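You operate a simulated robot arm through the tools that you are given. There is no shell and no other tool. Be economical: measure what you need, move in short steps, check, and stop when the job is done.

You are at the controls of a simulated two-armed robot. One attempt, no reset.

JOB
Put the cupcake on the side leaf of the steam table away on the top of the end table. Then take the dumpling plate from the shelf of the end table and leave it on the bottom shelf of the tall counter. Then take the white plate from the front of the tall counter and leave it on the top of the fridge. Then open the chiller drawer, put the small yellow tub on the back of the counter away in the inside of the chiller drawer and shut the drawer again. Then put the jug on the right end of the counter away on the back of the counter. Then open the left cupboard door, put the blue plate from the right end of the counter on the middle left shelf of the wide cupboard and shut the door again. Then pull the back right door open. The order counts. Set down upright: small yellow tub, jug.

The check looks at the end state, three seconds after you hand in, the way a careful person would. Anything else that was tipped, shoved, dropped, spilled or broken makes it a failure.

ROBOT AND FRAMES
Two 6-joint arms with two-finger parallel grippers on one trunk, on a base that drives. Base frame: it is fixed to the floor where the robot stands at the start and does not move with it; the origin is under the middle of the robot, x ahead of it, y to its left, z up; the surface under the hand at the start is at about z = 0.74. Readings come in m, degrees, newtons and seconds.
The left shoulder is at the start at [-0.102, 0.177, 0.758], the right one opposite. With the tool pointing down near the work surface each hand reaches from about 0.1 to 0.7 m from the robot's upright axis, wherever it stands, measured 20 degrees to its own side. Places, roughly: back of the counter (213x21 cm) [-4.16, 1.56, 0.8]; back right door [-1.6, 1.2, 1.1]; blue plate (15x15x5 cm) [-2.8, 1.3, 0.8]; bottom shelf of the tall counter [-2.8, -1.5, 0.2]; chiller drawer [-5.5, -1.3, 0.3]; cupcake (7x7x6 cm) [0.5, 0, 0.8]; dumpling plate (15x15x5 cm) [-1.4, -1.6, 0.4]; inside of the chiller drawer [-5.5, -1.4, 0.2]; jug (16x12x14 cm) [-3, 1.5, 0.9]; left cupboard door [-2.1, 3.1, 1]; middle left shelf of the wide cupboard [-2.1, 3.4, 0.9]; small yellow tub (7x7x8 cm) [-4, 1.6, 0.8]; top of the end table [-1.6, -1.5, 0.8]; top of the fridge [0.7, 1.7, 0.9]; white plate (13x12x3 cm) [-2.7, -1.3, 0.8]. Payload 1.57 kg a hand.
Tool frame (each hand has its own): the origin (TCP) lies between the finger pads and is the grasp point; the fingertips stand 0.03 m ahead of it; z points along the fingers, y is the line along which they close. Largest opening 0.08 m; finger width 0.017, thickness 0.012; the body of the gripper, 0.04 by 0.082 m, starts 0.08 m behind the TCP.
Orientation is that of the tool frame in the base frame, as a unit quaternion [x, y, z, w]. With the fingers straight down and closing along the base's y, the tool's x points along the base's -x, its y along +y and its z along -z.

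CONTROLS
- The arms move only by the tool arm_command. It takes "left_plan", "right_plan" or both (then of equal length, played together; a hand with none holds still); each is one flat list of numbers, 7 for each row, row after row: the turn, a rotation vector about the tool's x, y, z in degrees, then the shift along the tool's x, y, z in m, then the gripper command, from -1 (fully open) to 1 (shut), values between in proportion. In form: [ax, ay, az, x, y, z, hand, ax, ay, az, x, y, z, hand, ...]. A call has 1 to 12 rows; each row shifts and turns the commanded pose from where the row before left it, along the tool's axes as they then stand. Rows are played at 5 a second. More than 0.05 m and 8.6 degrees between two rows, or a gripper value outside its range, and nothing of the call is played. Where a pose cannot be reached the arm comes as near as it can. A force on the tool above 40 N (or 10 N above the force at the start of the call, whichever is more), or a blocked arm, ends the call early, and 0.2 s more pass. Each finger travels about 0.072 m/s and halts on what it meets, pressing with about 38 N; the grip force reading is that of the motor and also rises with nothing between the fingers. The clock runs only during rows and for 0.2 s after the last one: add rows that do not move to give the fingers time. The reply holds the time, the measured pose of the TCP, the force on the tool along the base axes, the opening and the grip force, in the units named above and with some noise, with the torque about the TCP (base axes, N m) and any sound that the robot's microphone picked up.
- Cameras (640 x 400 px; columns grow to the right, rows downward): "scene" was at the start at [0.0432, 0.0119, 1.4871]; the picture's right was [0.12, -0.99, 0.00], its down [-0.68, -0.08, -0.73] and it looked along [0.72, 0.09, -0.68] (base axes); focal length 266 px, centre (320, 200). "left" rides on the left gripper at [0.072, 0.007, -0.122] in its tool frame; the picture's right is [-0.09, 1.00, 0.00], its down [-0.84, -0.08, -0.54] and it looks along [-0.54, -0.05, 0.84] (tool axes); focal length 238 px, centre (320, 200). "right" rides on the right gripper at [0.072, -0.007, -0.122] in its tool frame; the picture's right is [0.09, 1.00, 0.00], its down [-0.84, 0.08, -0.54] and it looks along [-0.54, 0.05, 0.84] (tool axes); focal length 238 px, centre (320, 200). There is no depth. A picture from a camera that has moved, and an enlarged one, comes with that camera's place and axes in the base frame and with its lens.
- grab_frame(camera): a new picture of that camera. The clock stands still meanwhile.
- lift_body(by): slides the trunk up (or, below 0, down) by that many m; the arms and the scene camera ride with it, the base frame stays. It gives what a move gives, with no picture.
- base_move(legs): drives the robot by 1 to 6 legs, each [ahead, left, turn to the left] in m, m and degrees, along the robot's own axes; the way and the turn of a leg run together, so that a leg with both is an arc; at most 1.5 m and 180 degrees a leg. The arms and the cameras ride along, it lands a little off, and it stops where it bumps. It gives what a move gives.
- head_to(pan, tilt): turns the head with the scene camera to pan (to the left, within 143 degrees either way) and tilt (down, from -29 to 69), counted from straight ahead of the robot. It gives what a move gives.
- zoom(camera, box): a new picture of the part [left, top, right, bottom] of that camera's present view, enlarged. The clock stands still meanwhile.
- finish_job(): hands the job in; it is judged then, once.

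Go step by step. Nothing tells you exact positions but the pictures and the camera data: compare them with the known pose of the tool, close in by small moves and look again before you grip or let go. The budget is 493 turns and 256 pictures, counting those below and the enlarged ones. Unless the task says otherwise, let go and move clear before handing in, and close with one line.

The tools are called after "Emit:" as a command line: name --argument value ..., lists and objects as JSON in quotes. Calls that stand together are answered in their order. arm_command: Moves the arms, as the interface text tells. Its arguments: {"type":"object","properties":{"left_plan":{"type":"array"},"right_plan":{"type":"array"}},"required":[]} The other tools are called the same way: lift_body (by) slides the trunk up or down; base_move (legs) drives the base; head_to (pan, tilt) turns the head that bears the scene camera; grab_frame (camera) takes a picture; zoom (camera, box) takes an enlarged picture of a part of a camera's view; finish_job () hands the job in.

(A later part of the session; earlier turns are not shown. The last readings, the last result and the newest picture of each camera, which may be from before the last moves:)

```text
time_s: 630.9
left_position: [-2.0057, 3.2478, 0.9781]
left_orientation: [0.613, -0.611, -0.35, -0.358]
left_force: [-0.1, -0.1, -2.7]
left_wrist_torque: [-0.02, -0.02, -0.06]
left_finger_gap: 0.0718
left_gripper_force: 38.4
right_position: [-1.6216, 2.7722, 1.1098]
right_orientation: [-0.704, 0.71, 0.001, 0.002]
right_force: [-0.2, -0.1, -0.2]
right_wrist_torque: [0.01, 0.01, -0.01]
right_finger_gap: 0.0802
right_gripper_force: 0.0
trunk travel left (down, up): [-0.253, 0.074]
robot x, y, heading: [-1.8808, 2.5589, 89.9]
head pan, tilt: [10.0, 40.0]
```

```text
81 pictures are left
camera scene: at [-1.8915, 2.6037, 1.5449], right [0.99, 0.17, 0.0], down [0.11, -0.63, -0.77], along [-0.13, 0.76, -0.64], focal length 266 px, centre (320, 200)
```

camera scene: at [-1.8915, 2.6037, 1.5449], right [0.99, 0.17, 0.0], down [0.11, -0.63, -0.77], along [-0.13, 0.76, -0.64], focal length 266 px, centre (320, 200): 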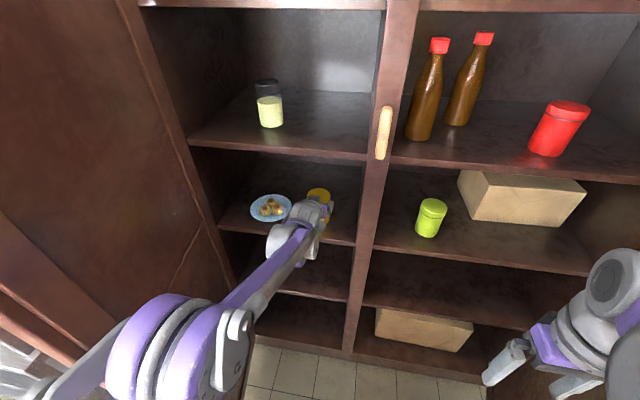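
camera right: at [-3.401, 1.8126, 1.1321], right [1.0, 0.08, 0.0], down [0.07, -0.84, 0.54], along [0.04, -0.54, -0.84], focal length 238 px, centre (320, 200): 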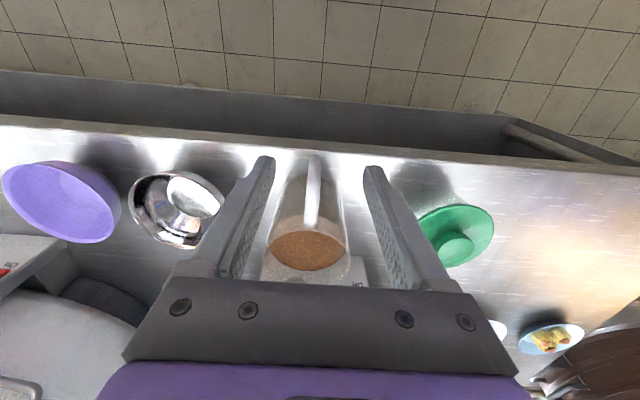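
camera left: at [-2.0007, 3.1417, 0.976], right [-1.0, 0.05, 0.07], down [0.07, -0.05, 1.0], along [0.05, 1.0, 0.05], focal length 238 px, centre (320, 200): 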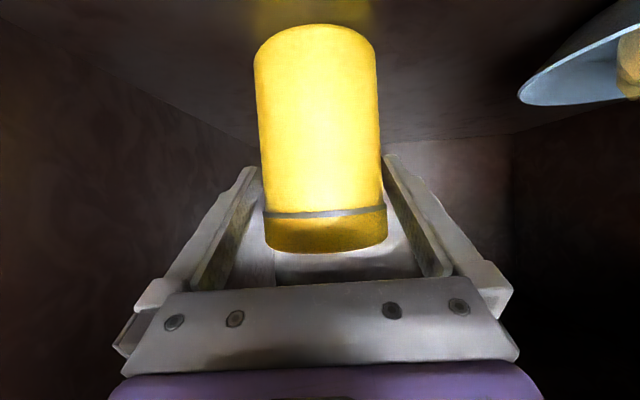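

Emit:
arm_command --left_plan '[0, 0, 0, 0.0017, 0, 0.001, -0.5, 0, 0, 0, 0.0009, 0, 0.0005, -0.5, 0, 0, 0, 0, 0, 0, -0.8, 0, 0, 0, 0, 0, 0, -1, 0, 0, 0, 0, 0, 0, -1, 0, 0, 0, 0.01, 0, -0.0174, -1, 0, 0, 0, 0.015, 0, -0.026, -1, 0, 0, 0, 0.02, 0, -0.0348, -1, 0, 0, 0, 0.02, 0, -0.0348, -1, 0, 0, 0, 0.02, 0, -0.0348, -1, 0, 0, 0, 0, 0, 0, -1]'

Emit:
grab_frame --camera "left"

Emit:
grab_frame --camera "scene"

```text
time_s: 633.3
left_position: [-2.0074, 3.081, 0.9728]
left_orientation: [0.612, -0.612, -0.351, -0.358]
left_force: [-0.7, 0.4, 0.1]
left_wrist_torque: [0.01, -0.05, -0.02]
left_finger_gap: 0.0801
left_gripper_force: 0.0
right_position: [-1.6216, 2.774, 1.1097]
right_orientation: [-0.704, 0.71, 0.0, 0.002]
right_force: [0.6, -0.6, -0.1]
right_wrist_torque: [0.01, 0.06, 0.02]
right_finger_gap: 0.0799
right_gripper_force: 0.1
trunk travel left (down, up): [-0.253, 0.074]
robot x, y, heading: [-1.878, 2.5595, 89.9]
head pan, tilt: [10.0, 40.0]
```

```text
80 pictures are left
camera left: at [-2.0159, 2.9386, 0.9709], right [-1.0, 0.05, 0.07], down [0.07, -0.05, 1.0], along [0.05, 1.0, 0.05], focal length 238 px, centre (320, 200)
```

left: 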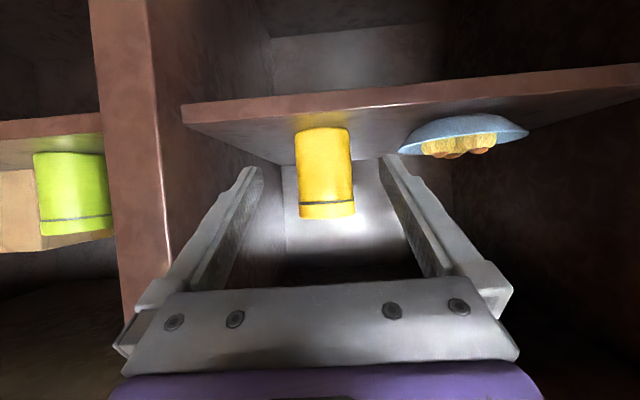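

```text
79 pictures are left
camera scene: at [-1.8914, 2.6043, 1.5449], right [0.99, 0.17, 0.0], down [0.11, -0.63, -0.77], along [-0.13, 0.75, -0.64], focal length 266 px, centre (320, 200)
```

scene: 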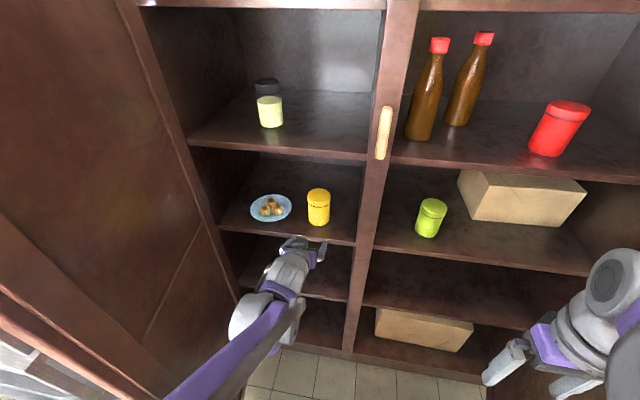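

The jar is back where it was. Next I'll shut the left door, so I'll retract the hand and look at the door's free edge.

Emit:
arm_command --left_plan '[0, 0, 0, 0.02, 0, -0.0348, -1, 0, 0, 0, 0.02, 0, -0.0348, -1, 0, 0, 0, 0.02, 0, -0.0348, -1, 0, 0, 0, -0.02, 0, -0.0348, -1, 0, 0, 0, -0.02, 0, -0.0348, -1, 0, 0, 0, 0, 0, 0, -1]'

Emit:
base_move --legs '[[-0.3, 0, 0]]'

Emit:
head_to --pan 30 --tilt 30

Emit:
grab_frame --camera "scene"

```text
time_s: 634.7
left_position: [-2.0063, 2.9139, 1.0466]
left_orientation: [0.612, -0.611, -0.35, -0.359]
left_force: [-0.4, -0.3, 0.1]
left_wrist_torque: [0.02, -0.01, -0.02]
left_finger_gap: 0.0798
left_gripper_force: 0.0
right_position: [-1.6211, 2.7737, 1.1093]
right_orientation: [-0.704, 0.71, 0.001, 0.002]
right_force: [-0.3, -0.4, -0.4]
right_wrist_torque: [-0.01, -0.01, -0.01]
right_finger_gap: 0.08
right_gripper_force: 0.1
trunk travel left (down, up): [-0.253, 0.074]
robot x, y, heading: [-1.8761, 2.5561, 90.1]
head pan, tilt: [10.0, 40.0]
```

```text
time_s: 636.8
left_position: [-2.0096, 2.6053, 1.046]
left_orientation: [0.613, -0.61, -0.351, -0.359]
left_force: [-0.2, -0.2, 0.3]
left_wrist_torque: [-0.03, 0.0, 0.01]
left_finger_gap: 0.0801
left_gripper_force: 0.0
right_position: [-1.6231, 2.4649, 1.1093]
right_orientation: [-0.706, 0.709, 0.001, 0.002]
right_force: [0.2, -0.7, -0.1]
right_wrist_torque: [0.0, 0.0, 0.01]
right_finger_gap: 0.0801
right_gripper_force: 0.0
trunk travel left (down, up): [-0.253, 0.074]
robot x, y, heading: [-1.873, 2.2529, 89.7]
head pan, tilt: [10.0, 40.0]
```

```text
time_s: 637.6
left_position: [-2.0102, 2.6058, 1.0459]
left_orientation: [0.614, -0.61, -0.351, -0.357]
left_force: [0.6, 1.2, 0.1]
left_wrist_torque: [0.0, 0.0, 0.02]
left_finger_gap: 0.0797
left_gripper_force: 0.1
right_position: [-1.6232, 2.465, 1.11]
right_orientation: [-0.705, 0.709, 0.001, 0.002]
right_force: [-0.4, 0.1, 0.0]
right_wrist_torque: [-0.03, 0.02, 0.0]
right_finger_gap: 0.0799
right_gripper_force: 0.0
trunk travel left (down, up): [-0.253, 0.074]
robot x, y, heading: [-1.8768, 2.2512, 90.2]
head pan, tilt: [30.0, 30.0]
```

```text
78 pictures are left
camera scene: at [-1.9232, 2.2895, 1.5602], right [0.87, 0.5, 0.0], down [0.25, -0.43, -0.87], along [-0.43, 0.75, -0.5], focal length 266 px, centre (320, 200)
```

scene: 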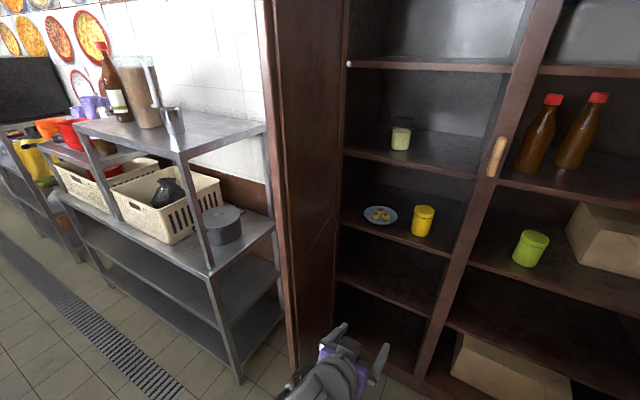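

The free edge is near (−2.27, 2.70) with the door about 88° open. I'll move the hand in front of that edge to pinch it.

Emit:
base_move --legs '[[-0.05, 0.22, 0]]'

Emit:
grab_frame --camera "left"

```text
time_s: 640.1
left_position: [-2.2222, 2.5563, 1.0465]
left_orientation: [0.612, -0.611, -0.351, -0.359]
left_force: [-0.2, -0.6, 0.0]
left_wrist_torque: [0.04, 0.0, 0.0]
left_finger_gap: 0.08
left_gripper_force: 0.1
right_position: [-1.8358, 2.4165, 1.1097]
right_orientation: [-0.704, 0.71, 0.001, 0.001]
right_force: [0.6, -0.5, -0.6]
right_wrist_torque: [0.05, -0.01, 0.03]
right_finger_gap: 0.08
right_gripper_force: 0.1
trunk travel left (down, up): [-0.253, 0.074]
robot x, y, heading: [-2.091, 2.2012, 89.6]
head pan, tilt: [30.0, 30.0]
```

```text
77 pictures are left
camera left: at [-2.2296, 2.4145, 1.0451], right [-1.0, 0.05, 0.07], down [0.07, -0.05, 1.0], along [0.05, 1.0, 0.05], focal length 238 px, centre (320, 200)
```

left: 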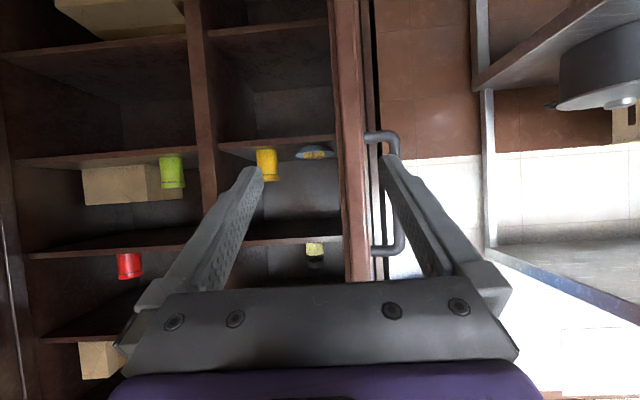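

Emit:
arm_command --left_plan '[0, 0, 0, 0, 0.033, 0, -1, 0, 0, 0, -0.02, 0, 0.0348, -1, 0, 0, 0, -0.02, 0, 0.0348, -1, 0, 0, 0, -0.015, 0, 0.026, -1, 0, 0, 0, 0, 0, 0, -1]'

Emit:
grab_frame --camera "left"

```text
time_s: 641.3
left_position: [-2.2546, 2.6683, 1.0458]
left_orientation: [-0.612, 0.612, 0.35, 0.359]
left_force: [-0.8, -1.0, -0.2]
left_wrist_torque: [0.01, -0.01, 0.03]
left_finger_gap: 0.0803
left_gripper_force: 0.0
right_position: [-1.8354, 2.4137, 1.111]
right_orientation: [-0.704, 0.71, 0.001, 0.001]
right_force: [0.9, -0.8, -0.3]
right_wrist_torque: [0.01, -0.02, -0.02]
right_finger_gap: 0.0798
right_gripper_force: 0.1
trunk travel left (down, up): [-0.253, 0.074]
robot x, y, heading: [-2.0892, 2.2054, 89.8]
head pan, tilt: [30.0, 30.0]
```

```text
76 pictures are left
camera left: at [-2.2631, 2.5253, 1.0445], right [-1.0, 0.05, 0.07], down [0.07, -0.05, 1.0], along [0.05, 1.0, 0.05], focal length 238 px, centre (320, 200)
```

left: 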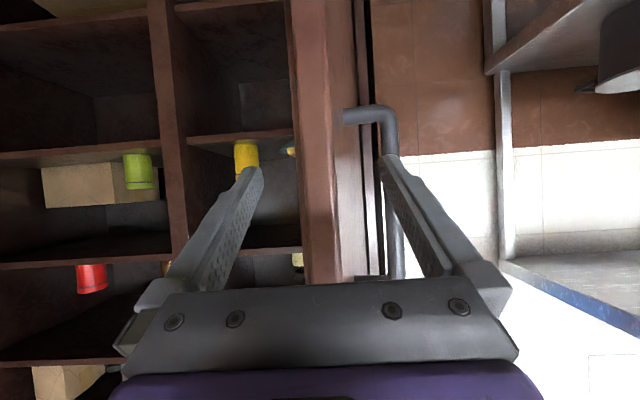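

The door's end face spans x −2.237 to −2.264 at y ≈ 2.695. I'll narrow the fingers, advance, and pinch it.

Emit:
arm_command --left_plan '[0, 0, 0, 0, -0.003, 0, -0.5, 0, 0, 0, -0.012, 0, 0.02, -0.5, 0, 0, 0, -0.012, 0, 0.02, -0.5, 0, 0, 0, 0, 0, 0, -0.5, 0, 0, 0, 0, 0, 0, 0, 0, 0, 0, 0, 0, 0, 0.5, 0, 0, 0, 0, 0, 0, 0.7, 0, 0, 0, 0, 0, 0, 0.7]'

Emit:
grab_frame --camera "left"

```text
time_s: 643.1
left_position: [-2.2515, 2.7149, 1.0469]
left_orientation: [0.613, -0.611, -0.351, -0.357]
left_force: [-5.7, -1.1, 0.4]
left_wrist_torque: [0.24, 1.62, 2.92]
left_finger_gap: 0.0339
left_gripper_force: 42.0
right_position: [-1.8356, 2.4153, 1.1106]
right_orientation: [-0.704, 0.71, 0.0, 0.002]
right_force: [-0.3, 0.4, -0.5]
right_wrist_torque: [-0.04, 0.0, 0.02]
right_finger_gap: 0.08
right_gripper_force: 0.0
trunk travel left (down, up): [-0.253, 0.074]
robot x, y, heading: [-2.0891, 2.2012, 89.9]
head pan, tilt: [30.0, 30.0]
```

```text
75 pictures are left
camera left: at [-2.2607, 2.5723, 1.0451], right [-1.0, 0.05, 0.07], down [0.07, -0.05, 1.0], along [0.05, 1.0, 0.05], focal length 238 px, centre (320, 200)
```

left: 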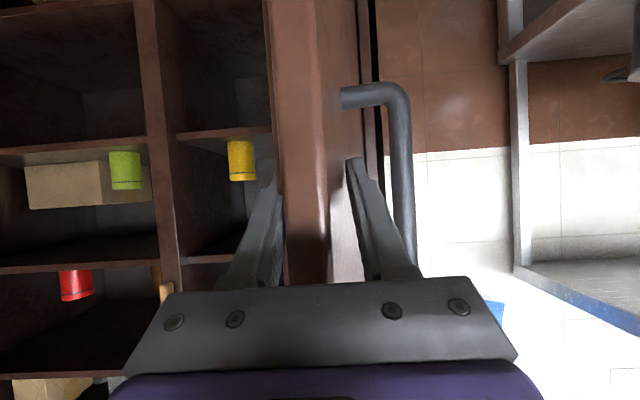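

I'll loosen to a cage around the edge and swing the door right along its arc with the outer finger.

Emit:
arm_command --left_plan '[0, 0, 0, 0, 0, 0, -0.2, 0, 0, 0, 0, -0.008, 0, -0.3, 0, 0, 0, 0, -0.01, 0, -0.3, 0, 0, 0, -0.001, -0.012, 0.0015, -0.3, 0, 0, 0, -0.001, -0.014, 0.0015, -0.3, 0, 0, 0, -0.0015, -0.016, 0.0025, -0.3, 0, 0, 0, -0.0015, -0.018, 0.0025, -0.3, 0, 0, 0, -0.002, -0.018, 0.0035, -0.3, 0, 0, 0, -0.002, -0.018, 0.0035, -0.3, 0, 0, 0, -0.002, -0.018, 0.0035, -0.3, 0, 0, 0, -0.0025, -0.018, 0.0044, -0.3, 0, 0, 0, -0.0025, -0.018, 0.0044, -0.3]'

Emit:
grab_frame --camera "left"

```text
time_s: 645.7
left_position: [-2.0839, 2.7448, 1.0492]
left_orientation: [-0.612, 0.612, 0.35, 0.359]
left_force: [1.0, 0.0, -0.1]
left_wrist_torque: [0.01, 0.03, -0.02]
left_finger_gap: 0.0522
left_gripper_force: 0.1
right_position: [-1.8352, 2.4159, 1.1092]
right_orientation: [-0.705, 0.71, 0.001, 0.002]
right_force: [-0.5, -1.2, -0.8]
right_wrist_torque: [0.01, 0.02, -0.01]
right_finger_gap: 0.0798
right_gripper_force: 0.0
trunk travel left (down, up): [-0.253, 0.074]
robot x, y, heading: [-2.0863, 2.1993, 89.2]
head pan, tilt: [30.0, 30.0]
```

```text
74 pictures are left
camera left: at [-2.092, 2.6021, 1.0474], right [-1.0, 0.05, 0.07], down [0.07, -0.05, 1.0], along [0.05, 1.0, 0.05], focal length 238 px, centre (320, 200)
```

left: 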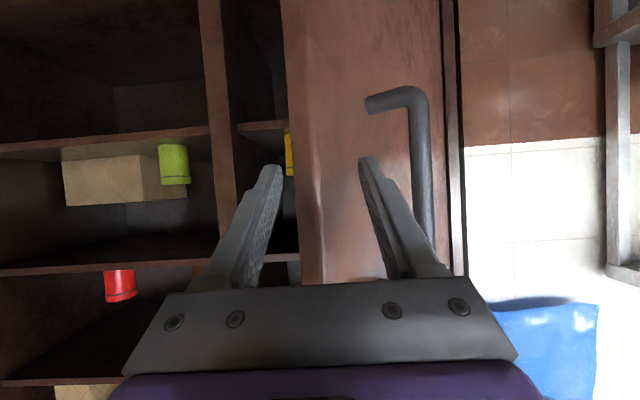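

The door is down to about 60°. I'll back the hand out, make a fist, and push on the outer face near its edge, driving along the arc.

Emit:
arm_command --left_plan '[0, 0, 0, 0.02, 0, -0.0348, -0.3, 0, 0, 0, 0.018, 0, -0.031, -0.3, 0, 0, 0, 0, 0, 0, 1, 0, 0, 0, 0, 0, 0, 1, 0, 0, 0, 0, 0, 0, 1]'

Emit:
grab_frame --camera "left"

```text
time_s: 646.9
left_position: [-2.0852, 2.6714, 1.0477]
left_orientation: [0.613, -0.612, -0.35, -0.358]
left_force: [0.2, -0.6, -0.3]
left_wrist_torque: [-0.02, 0.0, 0.01]
left_finger_gap: 0.0003
left_gripper_force: 21.3
right_position: [-1.8357, 2.4154, 1.1096]
right_orientation: [-0.704, 0.711, 0.0, 0.002]
right_force: [0.3, 0.1, 0.4]
right_wrist_torque: [-0.01, -0.02, 0.0]
right_finger_gap: 0.0803
right_gripper_force: 0.0
trunk travel left (down, up): [-0.253, 0.074]
robot x, y, heading: [-2.093, 2.202, 89.5]
head pan, tilt: [30.0, 30.0]
```

```text
73 pictures are left
camera left: at [-2.093, 2.5287, 1.0459], right [-1.0, 0.05, 0.07], down [0.07, -0.05, 1.0], along [0.05, 1.0, 0.05], focal length 238 px, centre (320, 200)
```

left: 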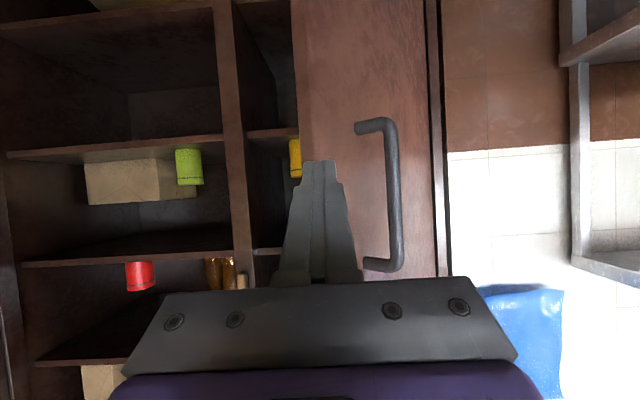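

Emit:
base_move --legs '[[0.08, 0, 0], [0.05, -0.05, 0]]'

Emit:
grab_frame --camera "left"

```text
time_s: 647.9
left_position: [-2.079, 2.7236, 1.0457]
left_orientation: [-0.61, 0.614, 0.347, 0.362]
left_force: [0.1, -0.3, -0.4]
left_wrist_torque: [0.0, 0.01, 0.01]
left_finger_gap: 0.0
left_gripper_force: 20.9
right_position: [-1.834, 2.4702, 1.109]
right_orientation: [-0.703, 0.711, 0.0, 0.001]
right_force: [1.3, 0.3, 0.2]
right_wrist_torque: [-0.06, -0.01, 0.0]
right_finger_gap: 0.0802
right_gripper_force: 0.1
trunk travel left (down, up): [-0.253, 0.074]
robot x, y, heading: [-2.0927, 2.251, 89.5]
head pan, tilt: [30.0, 30.0]
stopped in leg 1: the force on the tool passed its limit at 263 N (the readings are from after the stop); the commanded pose is now the measured one
```

```text
72 pictures are left
camera left: at [-2.0889, 2.5817, 1.045], right [-1.0, 0.06, 0.06], down [0.06, -0.05, 1.0], along [0.07, 1.0, 0.05], focal length 238 px, centre (320, 200)
```

left: 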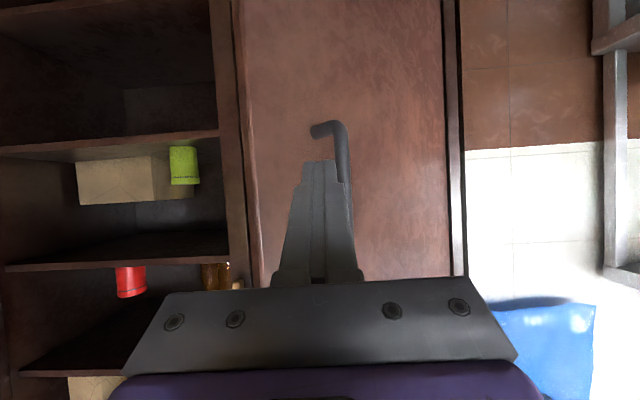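

The bump swung the door to roughly 35–40°. I'll move right of the handle, bring the base closer without contact, and then push slowly with the arm.

Emit:
arm_command --left_plan '[0, 0, 0, 0.02, 0, -0.0348, 1, 0, 0, 0, 0.02, -0.01, -0.0348, 1, 0, 0, 0, 0.015, -0.03, -0.0261, 1, 0, 0, 0, 0, -0.03, 0, 1, 0, 0, 0, 0, 0, 0, 1]'

Emit:
base_move --legs '[[0.17, 0, 0]]'

Emit:
grab_frame --camera "left"

```text
time_s: 649.1
left_position: [-2.0107, 2.6054, 1.0476]
left_orientation: [-0.609, 0.614, 0.346, 0.364]
left_force: [0.1, 0.4, 0.3]
left_wrist_torque: [-0.04, 0.0, 0.0]
left_finger_gap: 0.0
left_gripper_force: 21.2
right_position: [-1.8358, 2.4661, 1.1101]
right_orientation: [-0.703, 0.711, 0.001, 0.002]
right_force: [-0.3, -0.3, 0.9]
right_wrist_torque: [-0.01, -0.04, 0.06]
right_finger_gap: 0.08
right_gripper_force: 0.1
trunk travel left (down, up): [-0.253, 0.074]
robot x, y, heading: [-2.0892, 2.2525, 89.5]
head pan, tilt: [30.0, 30.0]
```

```text
time_s: 650.6
left_position: [-2.0086, 2.7745, 1.0483]
left_orientation: [-0.608, 0.615, 0.345, 0.363]
left_force: [0.1, 0.6, -0.7]
left_wrist_torque: [0.0, 0.05, 0.03]
left_finger_gap: 0.0
left_gripper_force: 21.0
right_position: [-1.8315, 2.6333, 1.1101]
right_orientation: [-0.702, 0.713, 0.002, 0.002]
right_force: [0.2, 0.2, 0.1]
right_wrist_torque: [-0.01, 0.02, -0.01]
right_finger_gap: 0.08
right_gripper_force: 0.0
trunk travel left (down, up): [-0.253, 0.074]
robot x, y, heading: [-2.0853, 2.4244, 89.5]
head pan, tilt: [30.0, 30.0]
```

```text
71 pictures are left
camera left: at [-2.0192, 2.632, 1.0454], right [-1.0, 0.07, 0.06], down [0.06, -0.05, 1.0], along [0.07, 1.0, 0.05], focal length 238 px, centre (320, 200)
```

left: 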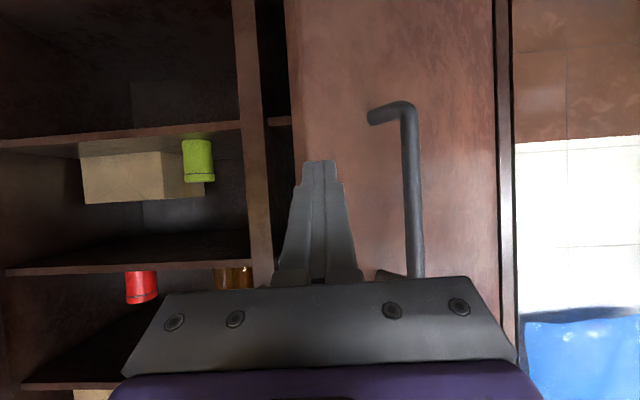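

Emit:
arm_command --left_plan '[0, 0, 0, -0.006, -0.003, 0.0104, 1, 0, 0, 0, -0.006, -0.003, 0.0104, 1, 0, 0, 0, -0.006, -0.004, 0.0104, 1, 0, 0, 0, -0.006, -0.006, 0.0104, 1, 0, 0, 0, -0.006, -0.007, 0.0104, 1, 0, 0, 0, -0.006, -0.007, 0.0104, 1, 0, 0, 0, -0.006, -0.007, 0.0104, 1, 0, 0, 0, -0.006, -0.006, 0.0104, 1, 0, 0, 0, -0.006, -0.006, 0.0104, 1, 0, 0, 0, -0.006, -0.005, 0.0104, 1, 0, 0, 0, -0.006, -0.005, 0.0104, 1, 0, 0, 0, -0.006, -0.004, 0.0104, 1]'

Emit:
grab_frame --camera "left"

```text
time_s: 653.2
left_position: [-1.9418, 2.9162, 1.0497]
left_orientation: [-0.609, 0.615, 0.345, 0.363]
left_force: [-0.1, 0.3, -0.3]
left_wrist_torque: [-0.01, -0.03, 0.03]
left_finger_gap: 0.0002
left_gripper_force: 21.1
right_position: [-1.8318, 2.6343, 1.1081]
right_orientation: [-0.701, 0.713, 0.001, 0.001]
right_force: [-0.2, 0.3, -0.7]
right_wrist_torque: [0.0, 0.0, -0.03]
right_finger_gap: 0.0802
right_gripper_force: 0.0
trunk travel left (down, up): [-0.253, 0.074]
robot x, y, heading: [-2.0854, 2.421, 89.3]
head pan, tilt: [30.0, 30.0]
```

```text
70 pictures are left
camera left: at [-1.9531, 2.774, 1.0481], right [-1.0, 0.07, 0.06], down [0.06, -0.05, 1.0], along [0.07, 1.0, 0.05], focal length 238 px, centre (320, 200)
```

left: 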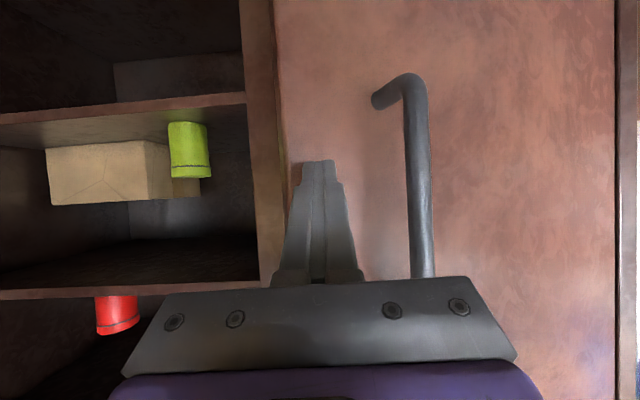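

Emit:
arm_command --left_plan '[0, 0, 0, -0.007, -0.004, 0.0122, 1, 0, 0, 0, -0.007, -0.004, 0.0122, 1, 0, 0, 0, -0.007, -0.004, 0.0122, 1, 0, 0, 0, -0.007, -0.003, 0.0122, 1, 0, 0, 0, -0.007, -0.003, 0.0122, 1, 0, 0, 0, -0.007, -0.003, 0.0122, 1, 0, 0, 0, -0.007, -0.002, 0.0122, 1, 0, 0, 0, -0.007, -0.002, 0.0122, 1, 0, 0, 0, -0.007, 0, 0.0122, 1, 0, 0, 0, -0.007, 0, 0.0122, 1, 0, 0, 0, -0.007, 0, 0.0122, 1, 0, 0, 0, -0.007, 0, 0.0122, 1]'

Emit:
grab_frame --camera "left"

```text
time_s: 655.8
left_position: [-1.9119, 3.0857, 1.0486]
left_orientation: [-0.609, 0.616, 0.345, 0.362]
left_force: [-0.8, -1.0, -0.7]
left_wrist_torque: [0.0, 0.0, 0.0]
left_finger_gap: 0.0
left_gripper_force: 20.8
right_position: [-1.8318, 2.6346, 1.1094]
right_orientation: [-0.702, 0.713, 0.0, 0.002]
right_force: [-0.6, 0.4, -0.2]
right_wrist_torque: [-0.02, -0.03, 0.02]
right_finger_gap: 0.0799
right_gripper_force: 0.1
trunk travel left (down, up): [-0.253, 0.074]
robot x, y, heading: [-2.0901, 2.4211, 89.3]
head pan, tilt: [30.0, 30.0]
```

```text
69 pictures are left
camera left: at [-1.9238, 2.9439, 1.0471], right [-1.0, 0.07, 0.06], down [0.06, -0.05, 1.0], along [0.07, 1.0, 0.05], focal length 238 px, centre (320, 200)
```

left: 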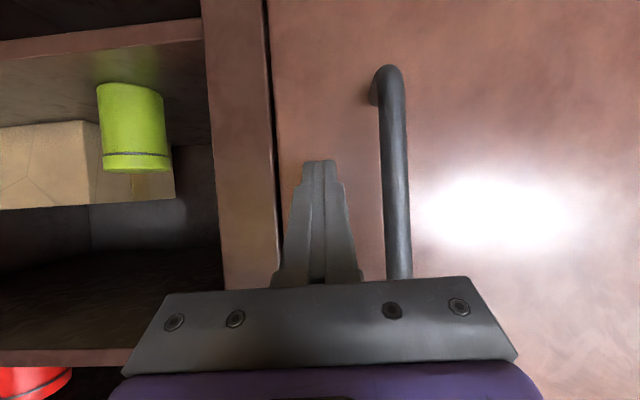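

Emit:
arm_command --left_plan '[0, 0, 0, -0.003, 0, 0.0052, 1, 0, 0, 0, -0.003, 0, 0.0052, 1, 0, 0, 0, -0.003, 0, 0.0052, 1, 0, 0, 0, -0.003, 0, 0.0052, 1, 0, 0, 0, -0.003, 0, 0.0052, 1, 0, 0, 0, -0.003, 0, 0.0052, 1, 0, 0, 0, -0.003, 0, 0.0052, 1, 0, 0, 0, -0.003, 0, 0.0052, 1]'

Emit:
grab_frame --camera "scene"

```text
time_s: 656.8
left_position: [-1.9116, 3.1038, 1.0477]
left_orientation: [-0.611, 0.615, 0.343, 0.361]
left_force: [-4.3, -20.7, 1.0]
left_wrist_torque: [-0.13, 0.32, 0.17]
left_finger_gap: 0.0002
left_gripper_force: 21.5
right_position: [-1.8326, 2.6299, 1.1102]
right_orientation: [-0.701, 0.713, 0.001, 0.003]
right_force: [-0.1, 0.5, -0.6]
right_wrist_torque: [0.04, 0.0, 0.01]
right_finger_gap: 0.0801
right_gripper_force: 0.0
trunk travel left (down, up): [-0.253, 0.074]
robot x, y, heading: [-2.0866, 2.4198, 89.0]
head pan, tilt: [30.0, 30.0]
stopped in row 5 (left hand): the force on the tool passed its limit at 51 N (the readings are from after the stop); the commanded pose is now the measured one
```

```text
68 pictures are left
camera scene: at [-2.1349, 2.4575, 1.5605], right [0.87, 0.49, 0.0], down [0.24, -0.43, -0.87], along [-0.42, 0.76, -0.5], focal length 266 px, centre (320, 200)
```

scene: 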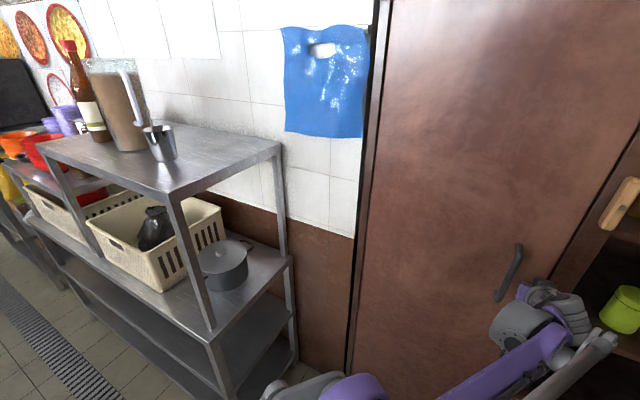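

The left door is shut flush. The last task is the heated cabinet's back right door near (−1.6, 1.2). I'll back away and turn round to look at it.

Emit:
arm_command --left_plan '[0, 0, 0, 0.02, 0, -0.0348, 1, 0, 0, 0, 0.02, 0, -0.0348, 1, 0, 0, 0, 0.02, 0, -0.0348, 1, 0, 0, 0, 0.02, 0, -0.0348, 1, 0, 0, 0, 0.02, 0, -0.0348, 1, 0, 0, 0, 0.015, 0.03, -0.026, 1, 0, 0, 0, 0, 0.04, 0, 1, 0, 0, 0, 0, 0.04, 0, 1]'

Emit:
base_move --legs '[[-0.3, -0.2, 0], [0, 0, 179]]'

Emit:
head_to --pan 5 --tilt 25

Emit:
grab_frame --camera "scene"

```text
time_s: 658.6
left_position: [-2.0271, 2.8783, 1.0464]
left_orientation: [-0.611, 0.615, 0.343, 0.361]
left_force: [0.6, 0.0, 0.3]
left_wrist_torque: [-0.01, -0.01, -0.01]
left_finger_gap: 0.0
left_gripper_force: 21.4
right_position: [-1.8324, 2.6339, 1.1099]
right_orientation: [-0.702, 0.712, 0.0, 0.002]
right_force: [0.7, 0.5, 0.5]
right_wrist_torque: [0.03, -0.03, -0.02]
right_finger_gap: 0.0801
right_gripper_force: 0.1
trunk travel left (down, up): [-0.253, 0.074]
robot x, y, heading: [-2.0893, 2.4219, 89.1]
head pan, tilt: [30.0, 30.0]
```

```text
time_s: 668.4
left_position: [-1.9541, 1.6577, 1.0457]
left_orientation: [0.615, 0.611, -0.362, 0.344]
left_force: [-0.6, 0.6, 0.2]
left_wrist_torque: [0.02, 0.01, -0.02]
left_finger_gap: 0.0
left_gripper_force: 20.9
right_position: [-2.1487, 1.9022, 1.1086]
right_orientation: [0.712, 0.702, -0.002, 0.0]
right_force: [0.3, -0.1, -0.4]
right_wrist_torque: [0.0, -0.02, 0.02]
right_finger_gap: 0.0803
right_gripper_force: 0.0
trunk travel left (down, up): [-0.253, 0.074]
robot x, y, heading: [-1.8935, 2.1152, -90.7]
head pan, tilt: [30.0, 30.0]
```

```text
time_s: 669.3
left_position: [-1.9561, 1.6582, 1.0472]
left_orientation: [0.614, 0.612, -0.361, 0.343]
left_force: [0.0, 0.2, 0.9]
left_wrist_torque: [-0.02, 0.0, 0.0]
left_finger_gap: 0.0001
left_gripper_force: 20.9
right_position: [-2.1503, 1.9025, 1.1093]
right_orientation: [0.711, 0.703, -0.002, 0.0]
right_force: [0.2, 0.6, -0.1]
right_wrist_torque: [-0.04, -0.02, 0.0]
right_finger_gap: 0.0801
right_gripper_force: 0.1
trunk travel left (down, up): [-0.253, 0.074]
robot x, y, heading: [-1.8942, 2.1153, -90.7]
head pan, tilt: [5.0, 25.0]
```

```text
67 pictures are left
camera scene: at [-1.8868, 2.0658, 1.5682], right [-1.0, -0.08, 0.0], down [-0.03, 0.42, -0.91], along [0.07, -0.9, -0.42], focal length 266 px, centre (320, 200)
```

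scene: 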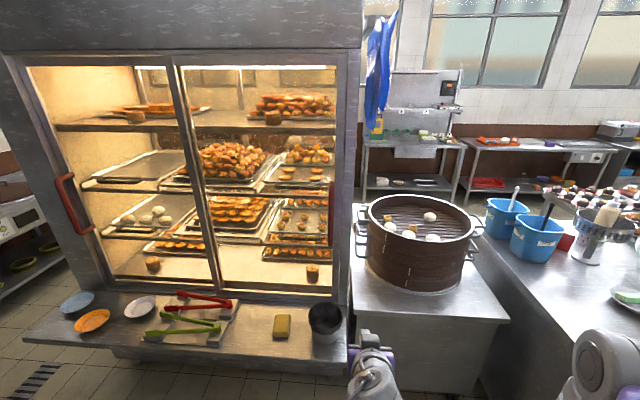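

Seen from behind, the right door is a glass sliding panel with its bar handle at the outer edge, about (−1.865, 1.2, 1.1). I'll move in, staying clear of the leaf with plates and tongs, and look with the left camera.

Emit:
base_move --legs '[[0.2, -0.07, 0.7]]'

Emit:
arm_command --left_plan '[0, 0, 0, 0, 0.04, 0, 0, 0, 0, 0, 0, 0.04, 0, -0.3, 0, 0, 0, -0.021, 0.04, 0.012, -0.3, 0, 0, 0, -0.021, 0.035, 0.012, -0.3, 0, 0, 0, -0.021, 0, 0.012, -0.3, 0, 0, 0, 0, 0, 0, -0.3]'

Emit:
grab_frame --camera "left"

Emit:
grab_frame --camera "scene"

```text
time_s: 670.9
left_position: [-2.0138, 1.4604, 1.0462]
left_orientation: [0.609, 0.617, -0.358, 0.347]
left_force: [-0.3, -0.2, -0.5]
left_wrist_torque: [0.01, -0.02, 0.0]
left_finger_gap: 0.0
left_gripper_force: 21.0
right_position: [-2.2142, 1.7021, 1.1095]
right_orientation: [0.706, 0.708, -0.001, 0.001]
right_force: [-0.8, 0.4, -0.4]
right_wrist_torque: [0.01, 0.0, 0.0]
right_finger_gap: 0.0798
right_gripper_force: 0.2
trunk travel left (down, up): [-0.253, 0.074]
robot x, y, heading: [-1.9602, 1.9215, -89.2]
head pan, tilt: [5.0, 25.0]
```

```text
time_s: 672.3
left_position: [-1.8614, 1.3996, 1.0825]
left_orientation: [0.609, 0.617, -0.358, 0.347]
left_force: [-0.9, 0.3, 0.5]
left_wrist_torque: [0.01, 0.03, 0.01]
left_finger_gap: 0.0517
left_gripper_force: 0.0
right_position: [-2.2133, 1.7015, 1.1091]
right_orientation: [0.705, 0.709, -0.002, 0.001]
right_force: [0.3, 0.2, 1.0]
right_wrist_torque: [0.0, 0.03, 0.03]
right_finger_gap: 0.0802
right_gripper_force: 0.0
trunk travel left (down, up): [-0.253, 0.074]
robot x, y, heading: [-1.963, 1.9196, -89.6]
head pan, tilt: [5.0, 25.0]
```

```text
66 pictures are left
camera left: at [-1.8571, 1.5402, 1.0806], right [1.0, -0.04, 0.06], down [-0.06, 0.05, 1.0], along [-0.05, -1.0, 0.04], focal length 238 px, centre (320, 200)
```

left: 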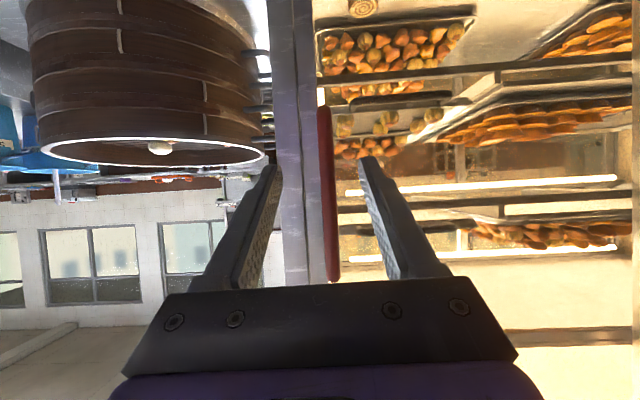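

```text
65 pictures are left
camera scene: at [-1.9536, 1.8702, 1.5682], right [-1.0, -0.09, 0.0], down [-0.04, 0.42, -0.91], along [0.09, -0.9, -0.42], focal length 266 px, centre (320, 200)
```

scene: 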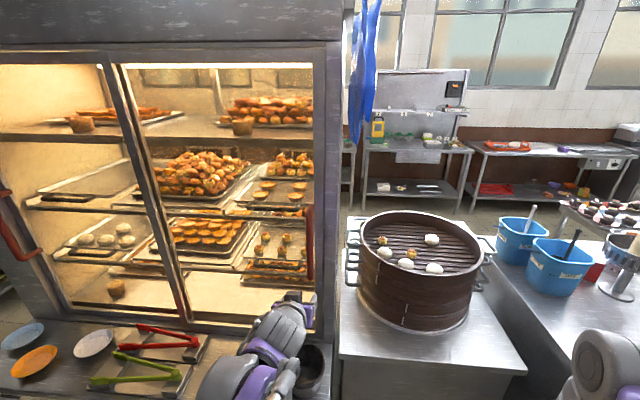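

The handle triangulates to (−1.86, 1.15, 1.09). Approaching.

Emit:
arm_command --left_plan '[0, 0, 0, -0.021, 0.001, 0.034, -0.3, 0, 0, 0, -0.021, 0, 0.034, -0.3, 0, 0, 0, -0.021, 0, 0.034, -0.3, 0, 0, 0, -0.021, 0, 0.034, -0.3, 0, 0, 0, 0, 0, 0, -0.3]'

Emit:
grab_frame --camera "left"

```text
time_s: 673.5
left_position: [-1.8591, 1.2377, 1.0829]
left_orientation: [0.608, 0.617, -0.358, 0.348]
left_force: [0.1, -0.6, -0.4]
left_wrist_torque: [0.02, 0.02, -0.03]
left_finger_gap: 0.052
left_gripper_force: 0.0
right_position: [-2.2146, 1.7026, 1.1089]
right_orientation: [0.706, 0.708, -0.003, 0.0]
right_force: [0.4, -0.3, 0.1]
right_wrist_torque: [0.02, 0.01, 0.01]
right_finger_gap: 0.08
right_gripper_force: 0.0
trunk travel left (down, up): [-0.253, 0.074]
robot x, y, heading: [-1.9629, 1.9192, -89.6]
head pan, tilt: [5.0, 25.0]
```

```text
64 pictures are left
camera left: at [-1.854, 1.3786, 1.0816], right [1.0, -0.04, 0.06], down [-0.06, 0.05, 1.0], along [-0.05, -1.0, 0.04], focal length 238 px, centre (320, 200)
```

left: 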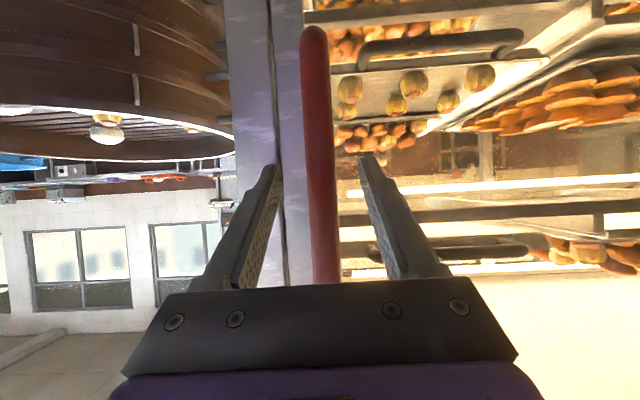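

Emit:
arm_command --left_plan '[0, 0, 0, -0.0075, 0, 0.013, -0.3, 0, 0, 0, -0.0075, 0, 0.013, -0.3, 0, 0, 0, -0.005, 0, 0.0087, -0.3, 0, 0, 0, 0, 0, 0, -0.3]'

Emit:
grab_frame --camera "left"

```text
time_s: 674.5
left_position: [-1.861, 1.1979, 1.0826]
left_orientation: [0.609, 0.617, -0.359, 0.346]
left_force: [0.4, 0.3, 0.3]
left_wrist_torque: [-0.02, 0.03, 0.01]
left_finger_gap: 0.0518
left_gripper_force: 0.0
right_position: [-2.2142, 1.7023, 1.11]
right_orientation: [0.706, 0.709, -0.003, 0.001]
right_force: [1.2, 0.0, 0.1]
right_wrist_torque: [-0.03, 0.01, 0.02]
right_finger_gap: 0.0798
right_gripper_force: 0.0
trunk travel left (down, up): [-0.253, 0.074]
robot x, y, heading: [-1.9629, 1.9207, -89.5]
head pan, tilt: [5.0, 25.0]
```

```text
63 pictures are left
camera left: at [-1.8552, 1.3386, 1.0818], right [1.0, -0.04, 0.06], down [-0.06, 0.05, 1.0], along [-0.05, -1.0, 0.04], focal length 238 px, centre (320, 200)
```

left: 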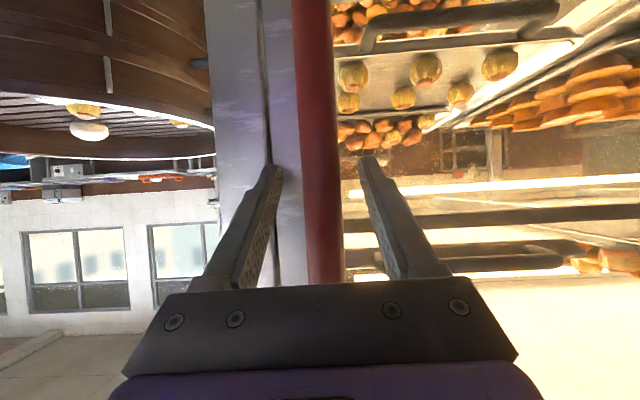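

Emit:
arm_command --left_plan '[0, 0, 0, -0.005, 0, 0.0087, -0.3, 0, 0, 0, 0, 0, 0, 0, 0, 0, 0, 0, 0, 0, 0.4, 0, 0, 0, 0, 0, 0, 0.6, 0, 0, 0, 0, 0, 0, 0.6]'

Emit:
grab_frame --camera "left"

```text
time_s: 675.7
left_position: [-1.8585, 1.1896, 1.084]
left_orientation: [0.609, 0.616, -0.359, 0.348]
left_force: [-0.9, 15.2, 1.9]
left_wrist_torque: [0.15, 0.06, -0.48]
left_finger_gap: 0.0251
left_gripper_force: 4.9
right_position: [-2.2143, 1.7036, 1.1102]
right_orientation: [0.705, 0.709, -0.003, 0.001]
right_force: [-0.5, 0.1, -0.4]
right_wrist_torque: [-0.01, 0.0, 0.01]
right_finger_gap: 0.0799
right_gripper_force: 0.2
trunk travel left (down, up): [-0.253, 0.074]
robot x, y, heading: [-1.9608, 1.916, -89.6]
head pan, tilt: [5.0, 25.0]
```

```text
62 pictures are left
camera left: at [-1.8536, 1.3308, 1.0835], right [1.0, -0.04, 0.06], down [-0.06, 0.05, 1.0], along [-0.05, -1.0, 0.05], focal length 238 px, centre (320, 200)
```

left: 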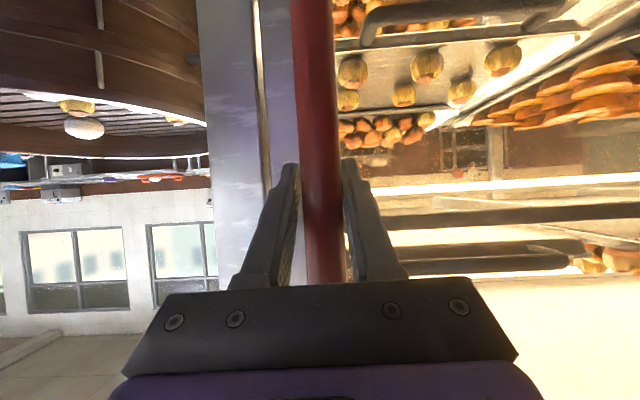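

Emit:
arm_command --left_plan '[0, 0, 0, 0.002, 0, -0.0035, 1, 0, 0, 0, 0, 0, 0, 1, 0, 0, 0, 0, 0.005, 0, 1, 0, 0, 0, 0, 0.006, 0, 1, 0, 0, 0, 0, 0.006, 0, 1, 0, 0, 0, 0, 0.006, 0, 1, 0, 0, 0, 0, 0, 0, 1]'

Emit:
grab_frame --camera "left"

```text
time_s: 677.3
left_position: [-1.8331, 1.1909, 1.0837]
left_orientation: [0.609, 0.616, -0.359, 0.348]
left_force: [-0.1, -19.5, 17.4]
left_wrist_torque: [0.25, -0.72, 0.02]
left_finger_gap: 0.0217
left_gripper_force: 34.9
right_position: [-2.2155, 1.7017, 1.1099]
right_orientation: [0.705, 0.709, -0.001, 0.0]
right_force: [-0.3, 0.2, -0.3]
right_wrist_torque: [0.02, 0.0, -0.02]
right_finger_gap: 0.08
right_gripper_force: 0.1
trunk travel left (down, up): [-0.253, 0.074]
robot x, y, heading: [-1.9605, 1.9172, -89.7]
head pan, tilt: [5.0, 25.0]
```

```text
61 pictures are left
camera left: at [-1.8284, 1.3318, 1.0825], right [1.0, -0.04, 0.06], down [-0.06, 0.05, 1.0], along [-0.05, -1.0, 0.05], focal length 238 px, centre (320, 200)
```

left: 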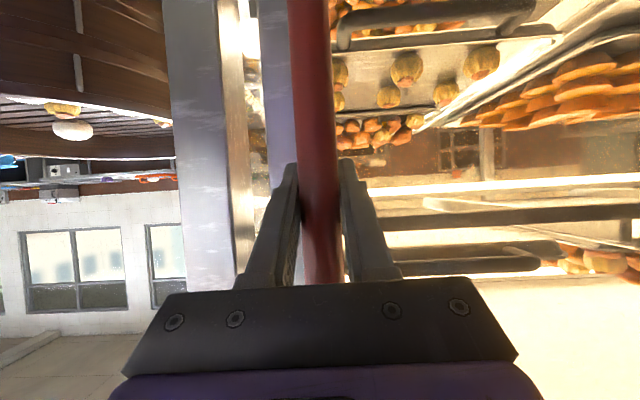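

It's a sliding door and it moves freely. I'll slide it further open.

Emit:
arm_command --left_plan '[0, 0, 0, 0, 0.01, 0, 1, 0, 0, 0, 0, 0.014, 0, 1, 0, 0, 0, 0, 0.018, 0, 1, 0, 0, 0, 0, 0.02, 0, 1, 0, 0, 0, 0, 0.02, 0, 1, 0, 0, 0, 0, 0.02, 0, 1, 0, 0, 0, 0, 0.02, 0, 1, 0, 0, 0, 0, 0.02, 0, 1, 0, 0, 0, 0, 0.02, 0, 1, 0, 0, 0, 0, 0.02, 0, 1, 0, 0, 0, 0, 0, 0, 1]'

Emit:
base_move --legs '[[0, 0.1, 0], [0, 0.1, 0]]'

Emit:
grab_frame --camera "scene"

```text
time_s: 679.7
left_position: [-1.6517, 1.1942, 1.0806]
left_orientation: [0.609, 0.616, -0.358, 0.348]
left_force: [1.7, -11.6, 19.9]
left_wrist_torque: [-0.19, -0.71, 0.03]
left_finger_gap: 0.0219
left_gripper_force: 35.2
right_position: [-2.2145, 1.7013, 1.11]
right_orientation: [0.705, 0.709, -0.002, 0.001]
right_force: [-0.2, -0.8, -0.3]
right_wrist_torque: [0.04, -0.02, 0.0]
right_finger_gap: 0.0803
right_gripper_force: 0.0
trunk travel left (down, up): [-0.253, 0.074]
robot x, y, heading: [-1.9613, 1.92, -89.4]
head pan, tilt: [5.0, 25.0]
```

```text
time_s: 682.4
left_position: [-1.4612, 1.193, 1.0799]
left_orientation: [0.61, 0.616, -0.358, 0.347]
left_force: [-2.5, -6.6, 11.6]
left_wrist_torque: [-0.22, -0.84, 0.17]
left_finger_gap: 0.0221
left_gripper_force: 34.9
right_position: [-2.0201, 1.7034, 1.1082]
right_orientation: [0.706, 0.708, -0.001, 0.001]
right_force: [-0.4, -0.5, 0.5]
right_wrist_torque: [0.0, -0.01, 0.02]
right_finger_gap: 0.08
right_gripper_force: 0.1
trunk travel left (down, up): [-0.253, 0.074]
robot x, y, heading: [-1.7678, 1.9201, -89.7]
head pan, tilt: [5.0, 25.0]
```

```text
60 pictures are left
camera scene: at [-1.7598, 1.8711, 1.5682], right [-1.0, -0.09, 0.0], down [-0.04, 0.42, -0.91], along [0.08, -0.9, -0.42], focal length 266 px, centre (320, 200)
```

scene: 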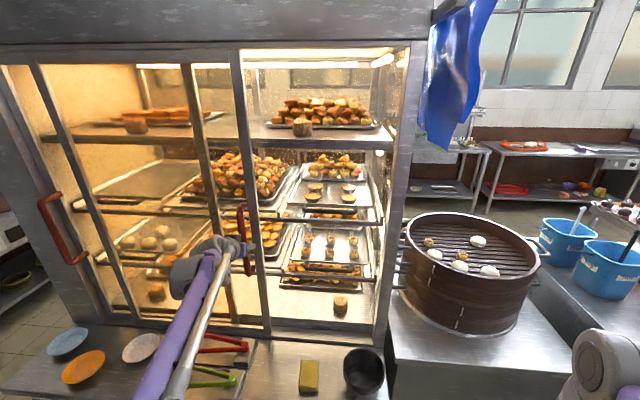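

Emit:
arm_command --left_plan '[0, 0, 0, 0, 0.01, 0, 1, 0, 0, 0, 0, 0.01, 0, 1, 0, 0, 0, 0, 0.01, 0, 1, 0, 0, 0, 0, 0.01, 0, 1, 0, 0, 0, 0, 0.01, 0, 1, 0, 0, 0, 0, 0.01, 0, 1, 0, 0, 0, 0, 0.01, 0, 1, 0, 0, 0, 0, 0, 0, 1]'

Emit:
grab_frame --camera "scene"

```text
time_s: 684.2
left_position: [-1.3997, 1.1926, 1.0786]
left_orientation: [0.614, 0.614, -0.359, 0.343]
left_force: [-34.7, 11.5, -3.1]
left_wrist_torque: [-0.13, -0.72, 0.23]
left_finger_gap: 0.022
left_gripper_force: 34.6
right_position: [-2.0241, 1.7048, 1.1084]
right_orientation: [0.707, 0.707, -0.001, 0.002]
right_force: [0.0, 0.1, -0.4]
right_wrist_torque: [-0.01, 0.0, 0.02]
right_finger_gap: 0.0796
right_gripper_force: 0.0
trunk travel left (down, up): [-0.253, 0.074]
robot x, y, heading: [-1.7683, 1.9177, -89.7]
head pan, tilt: [5.0, 25.0]
```

```text
59 pictures are left
camera scene: at [-1.7652, 1.8728, 1.5681], right [-1.0, -0.09, 0.0], down [-0.03, 0.42, -0.91], along [0.08, -0.9, -0.42], focal length 266 px, centre (320, 200)
```

scene: 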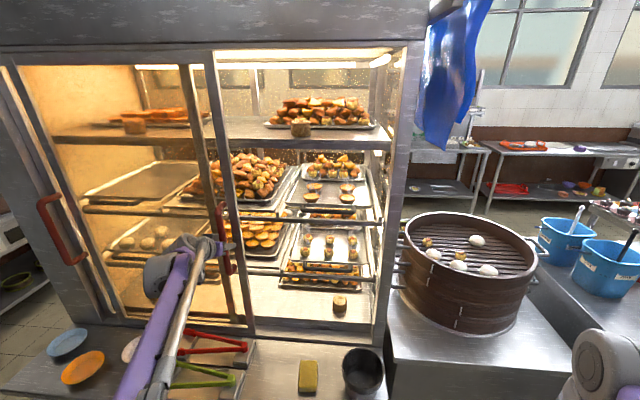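

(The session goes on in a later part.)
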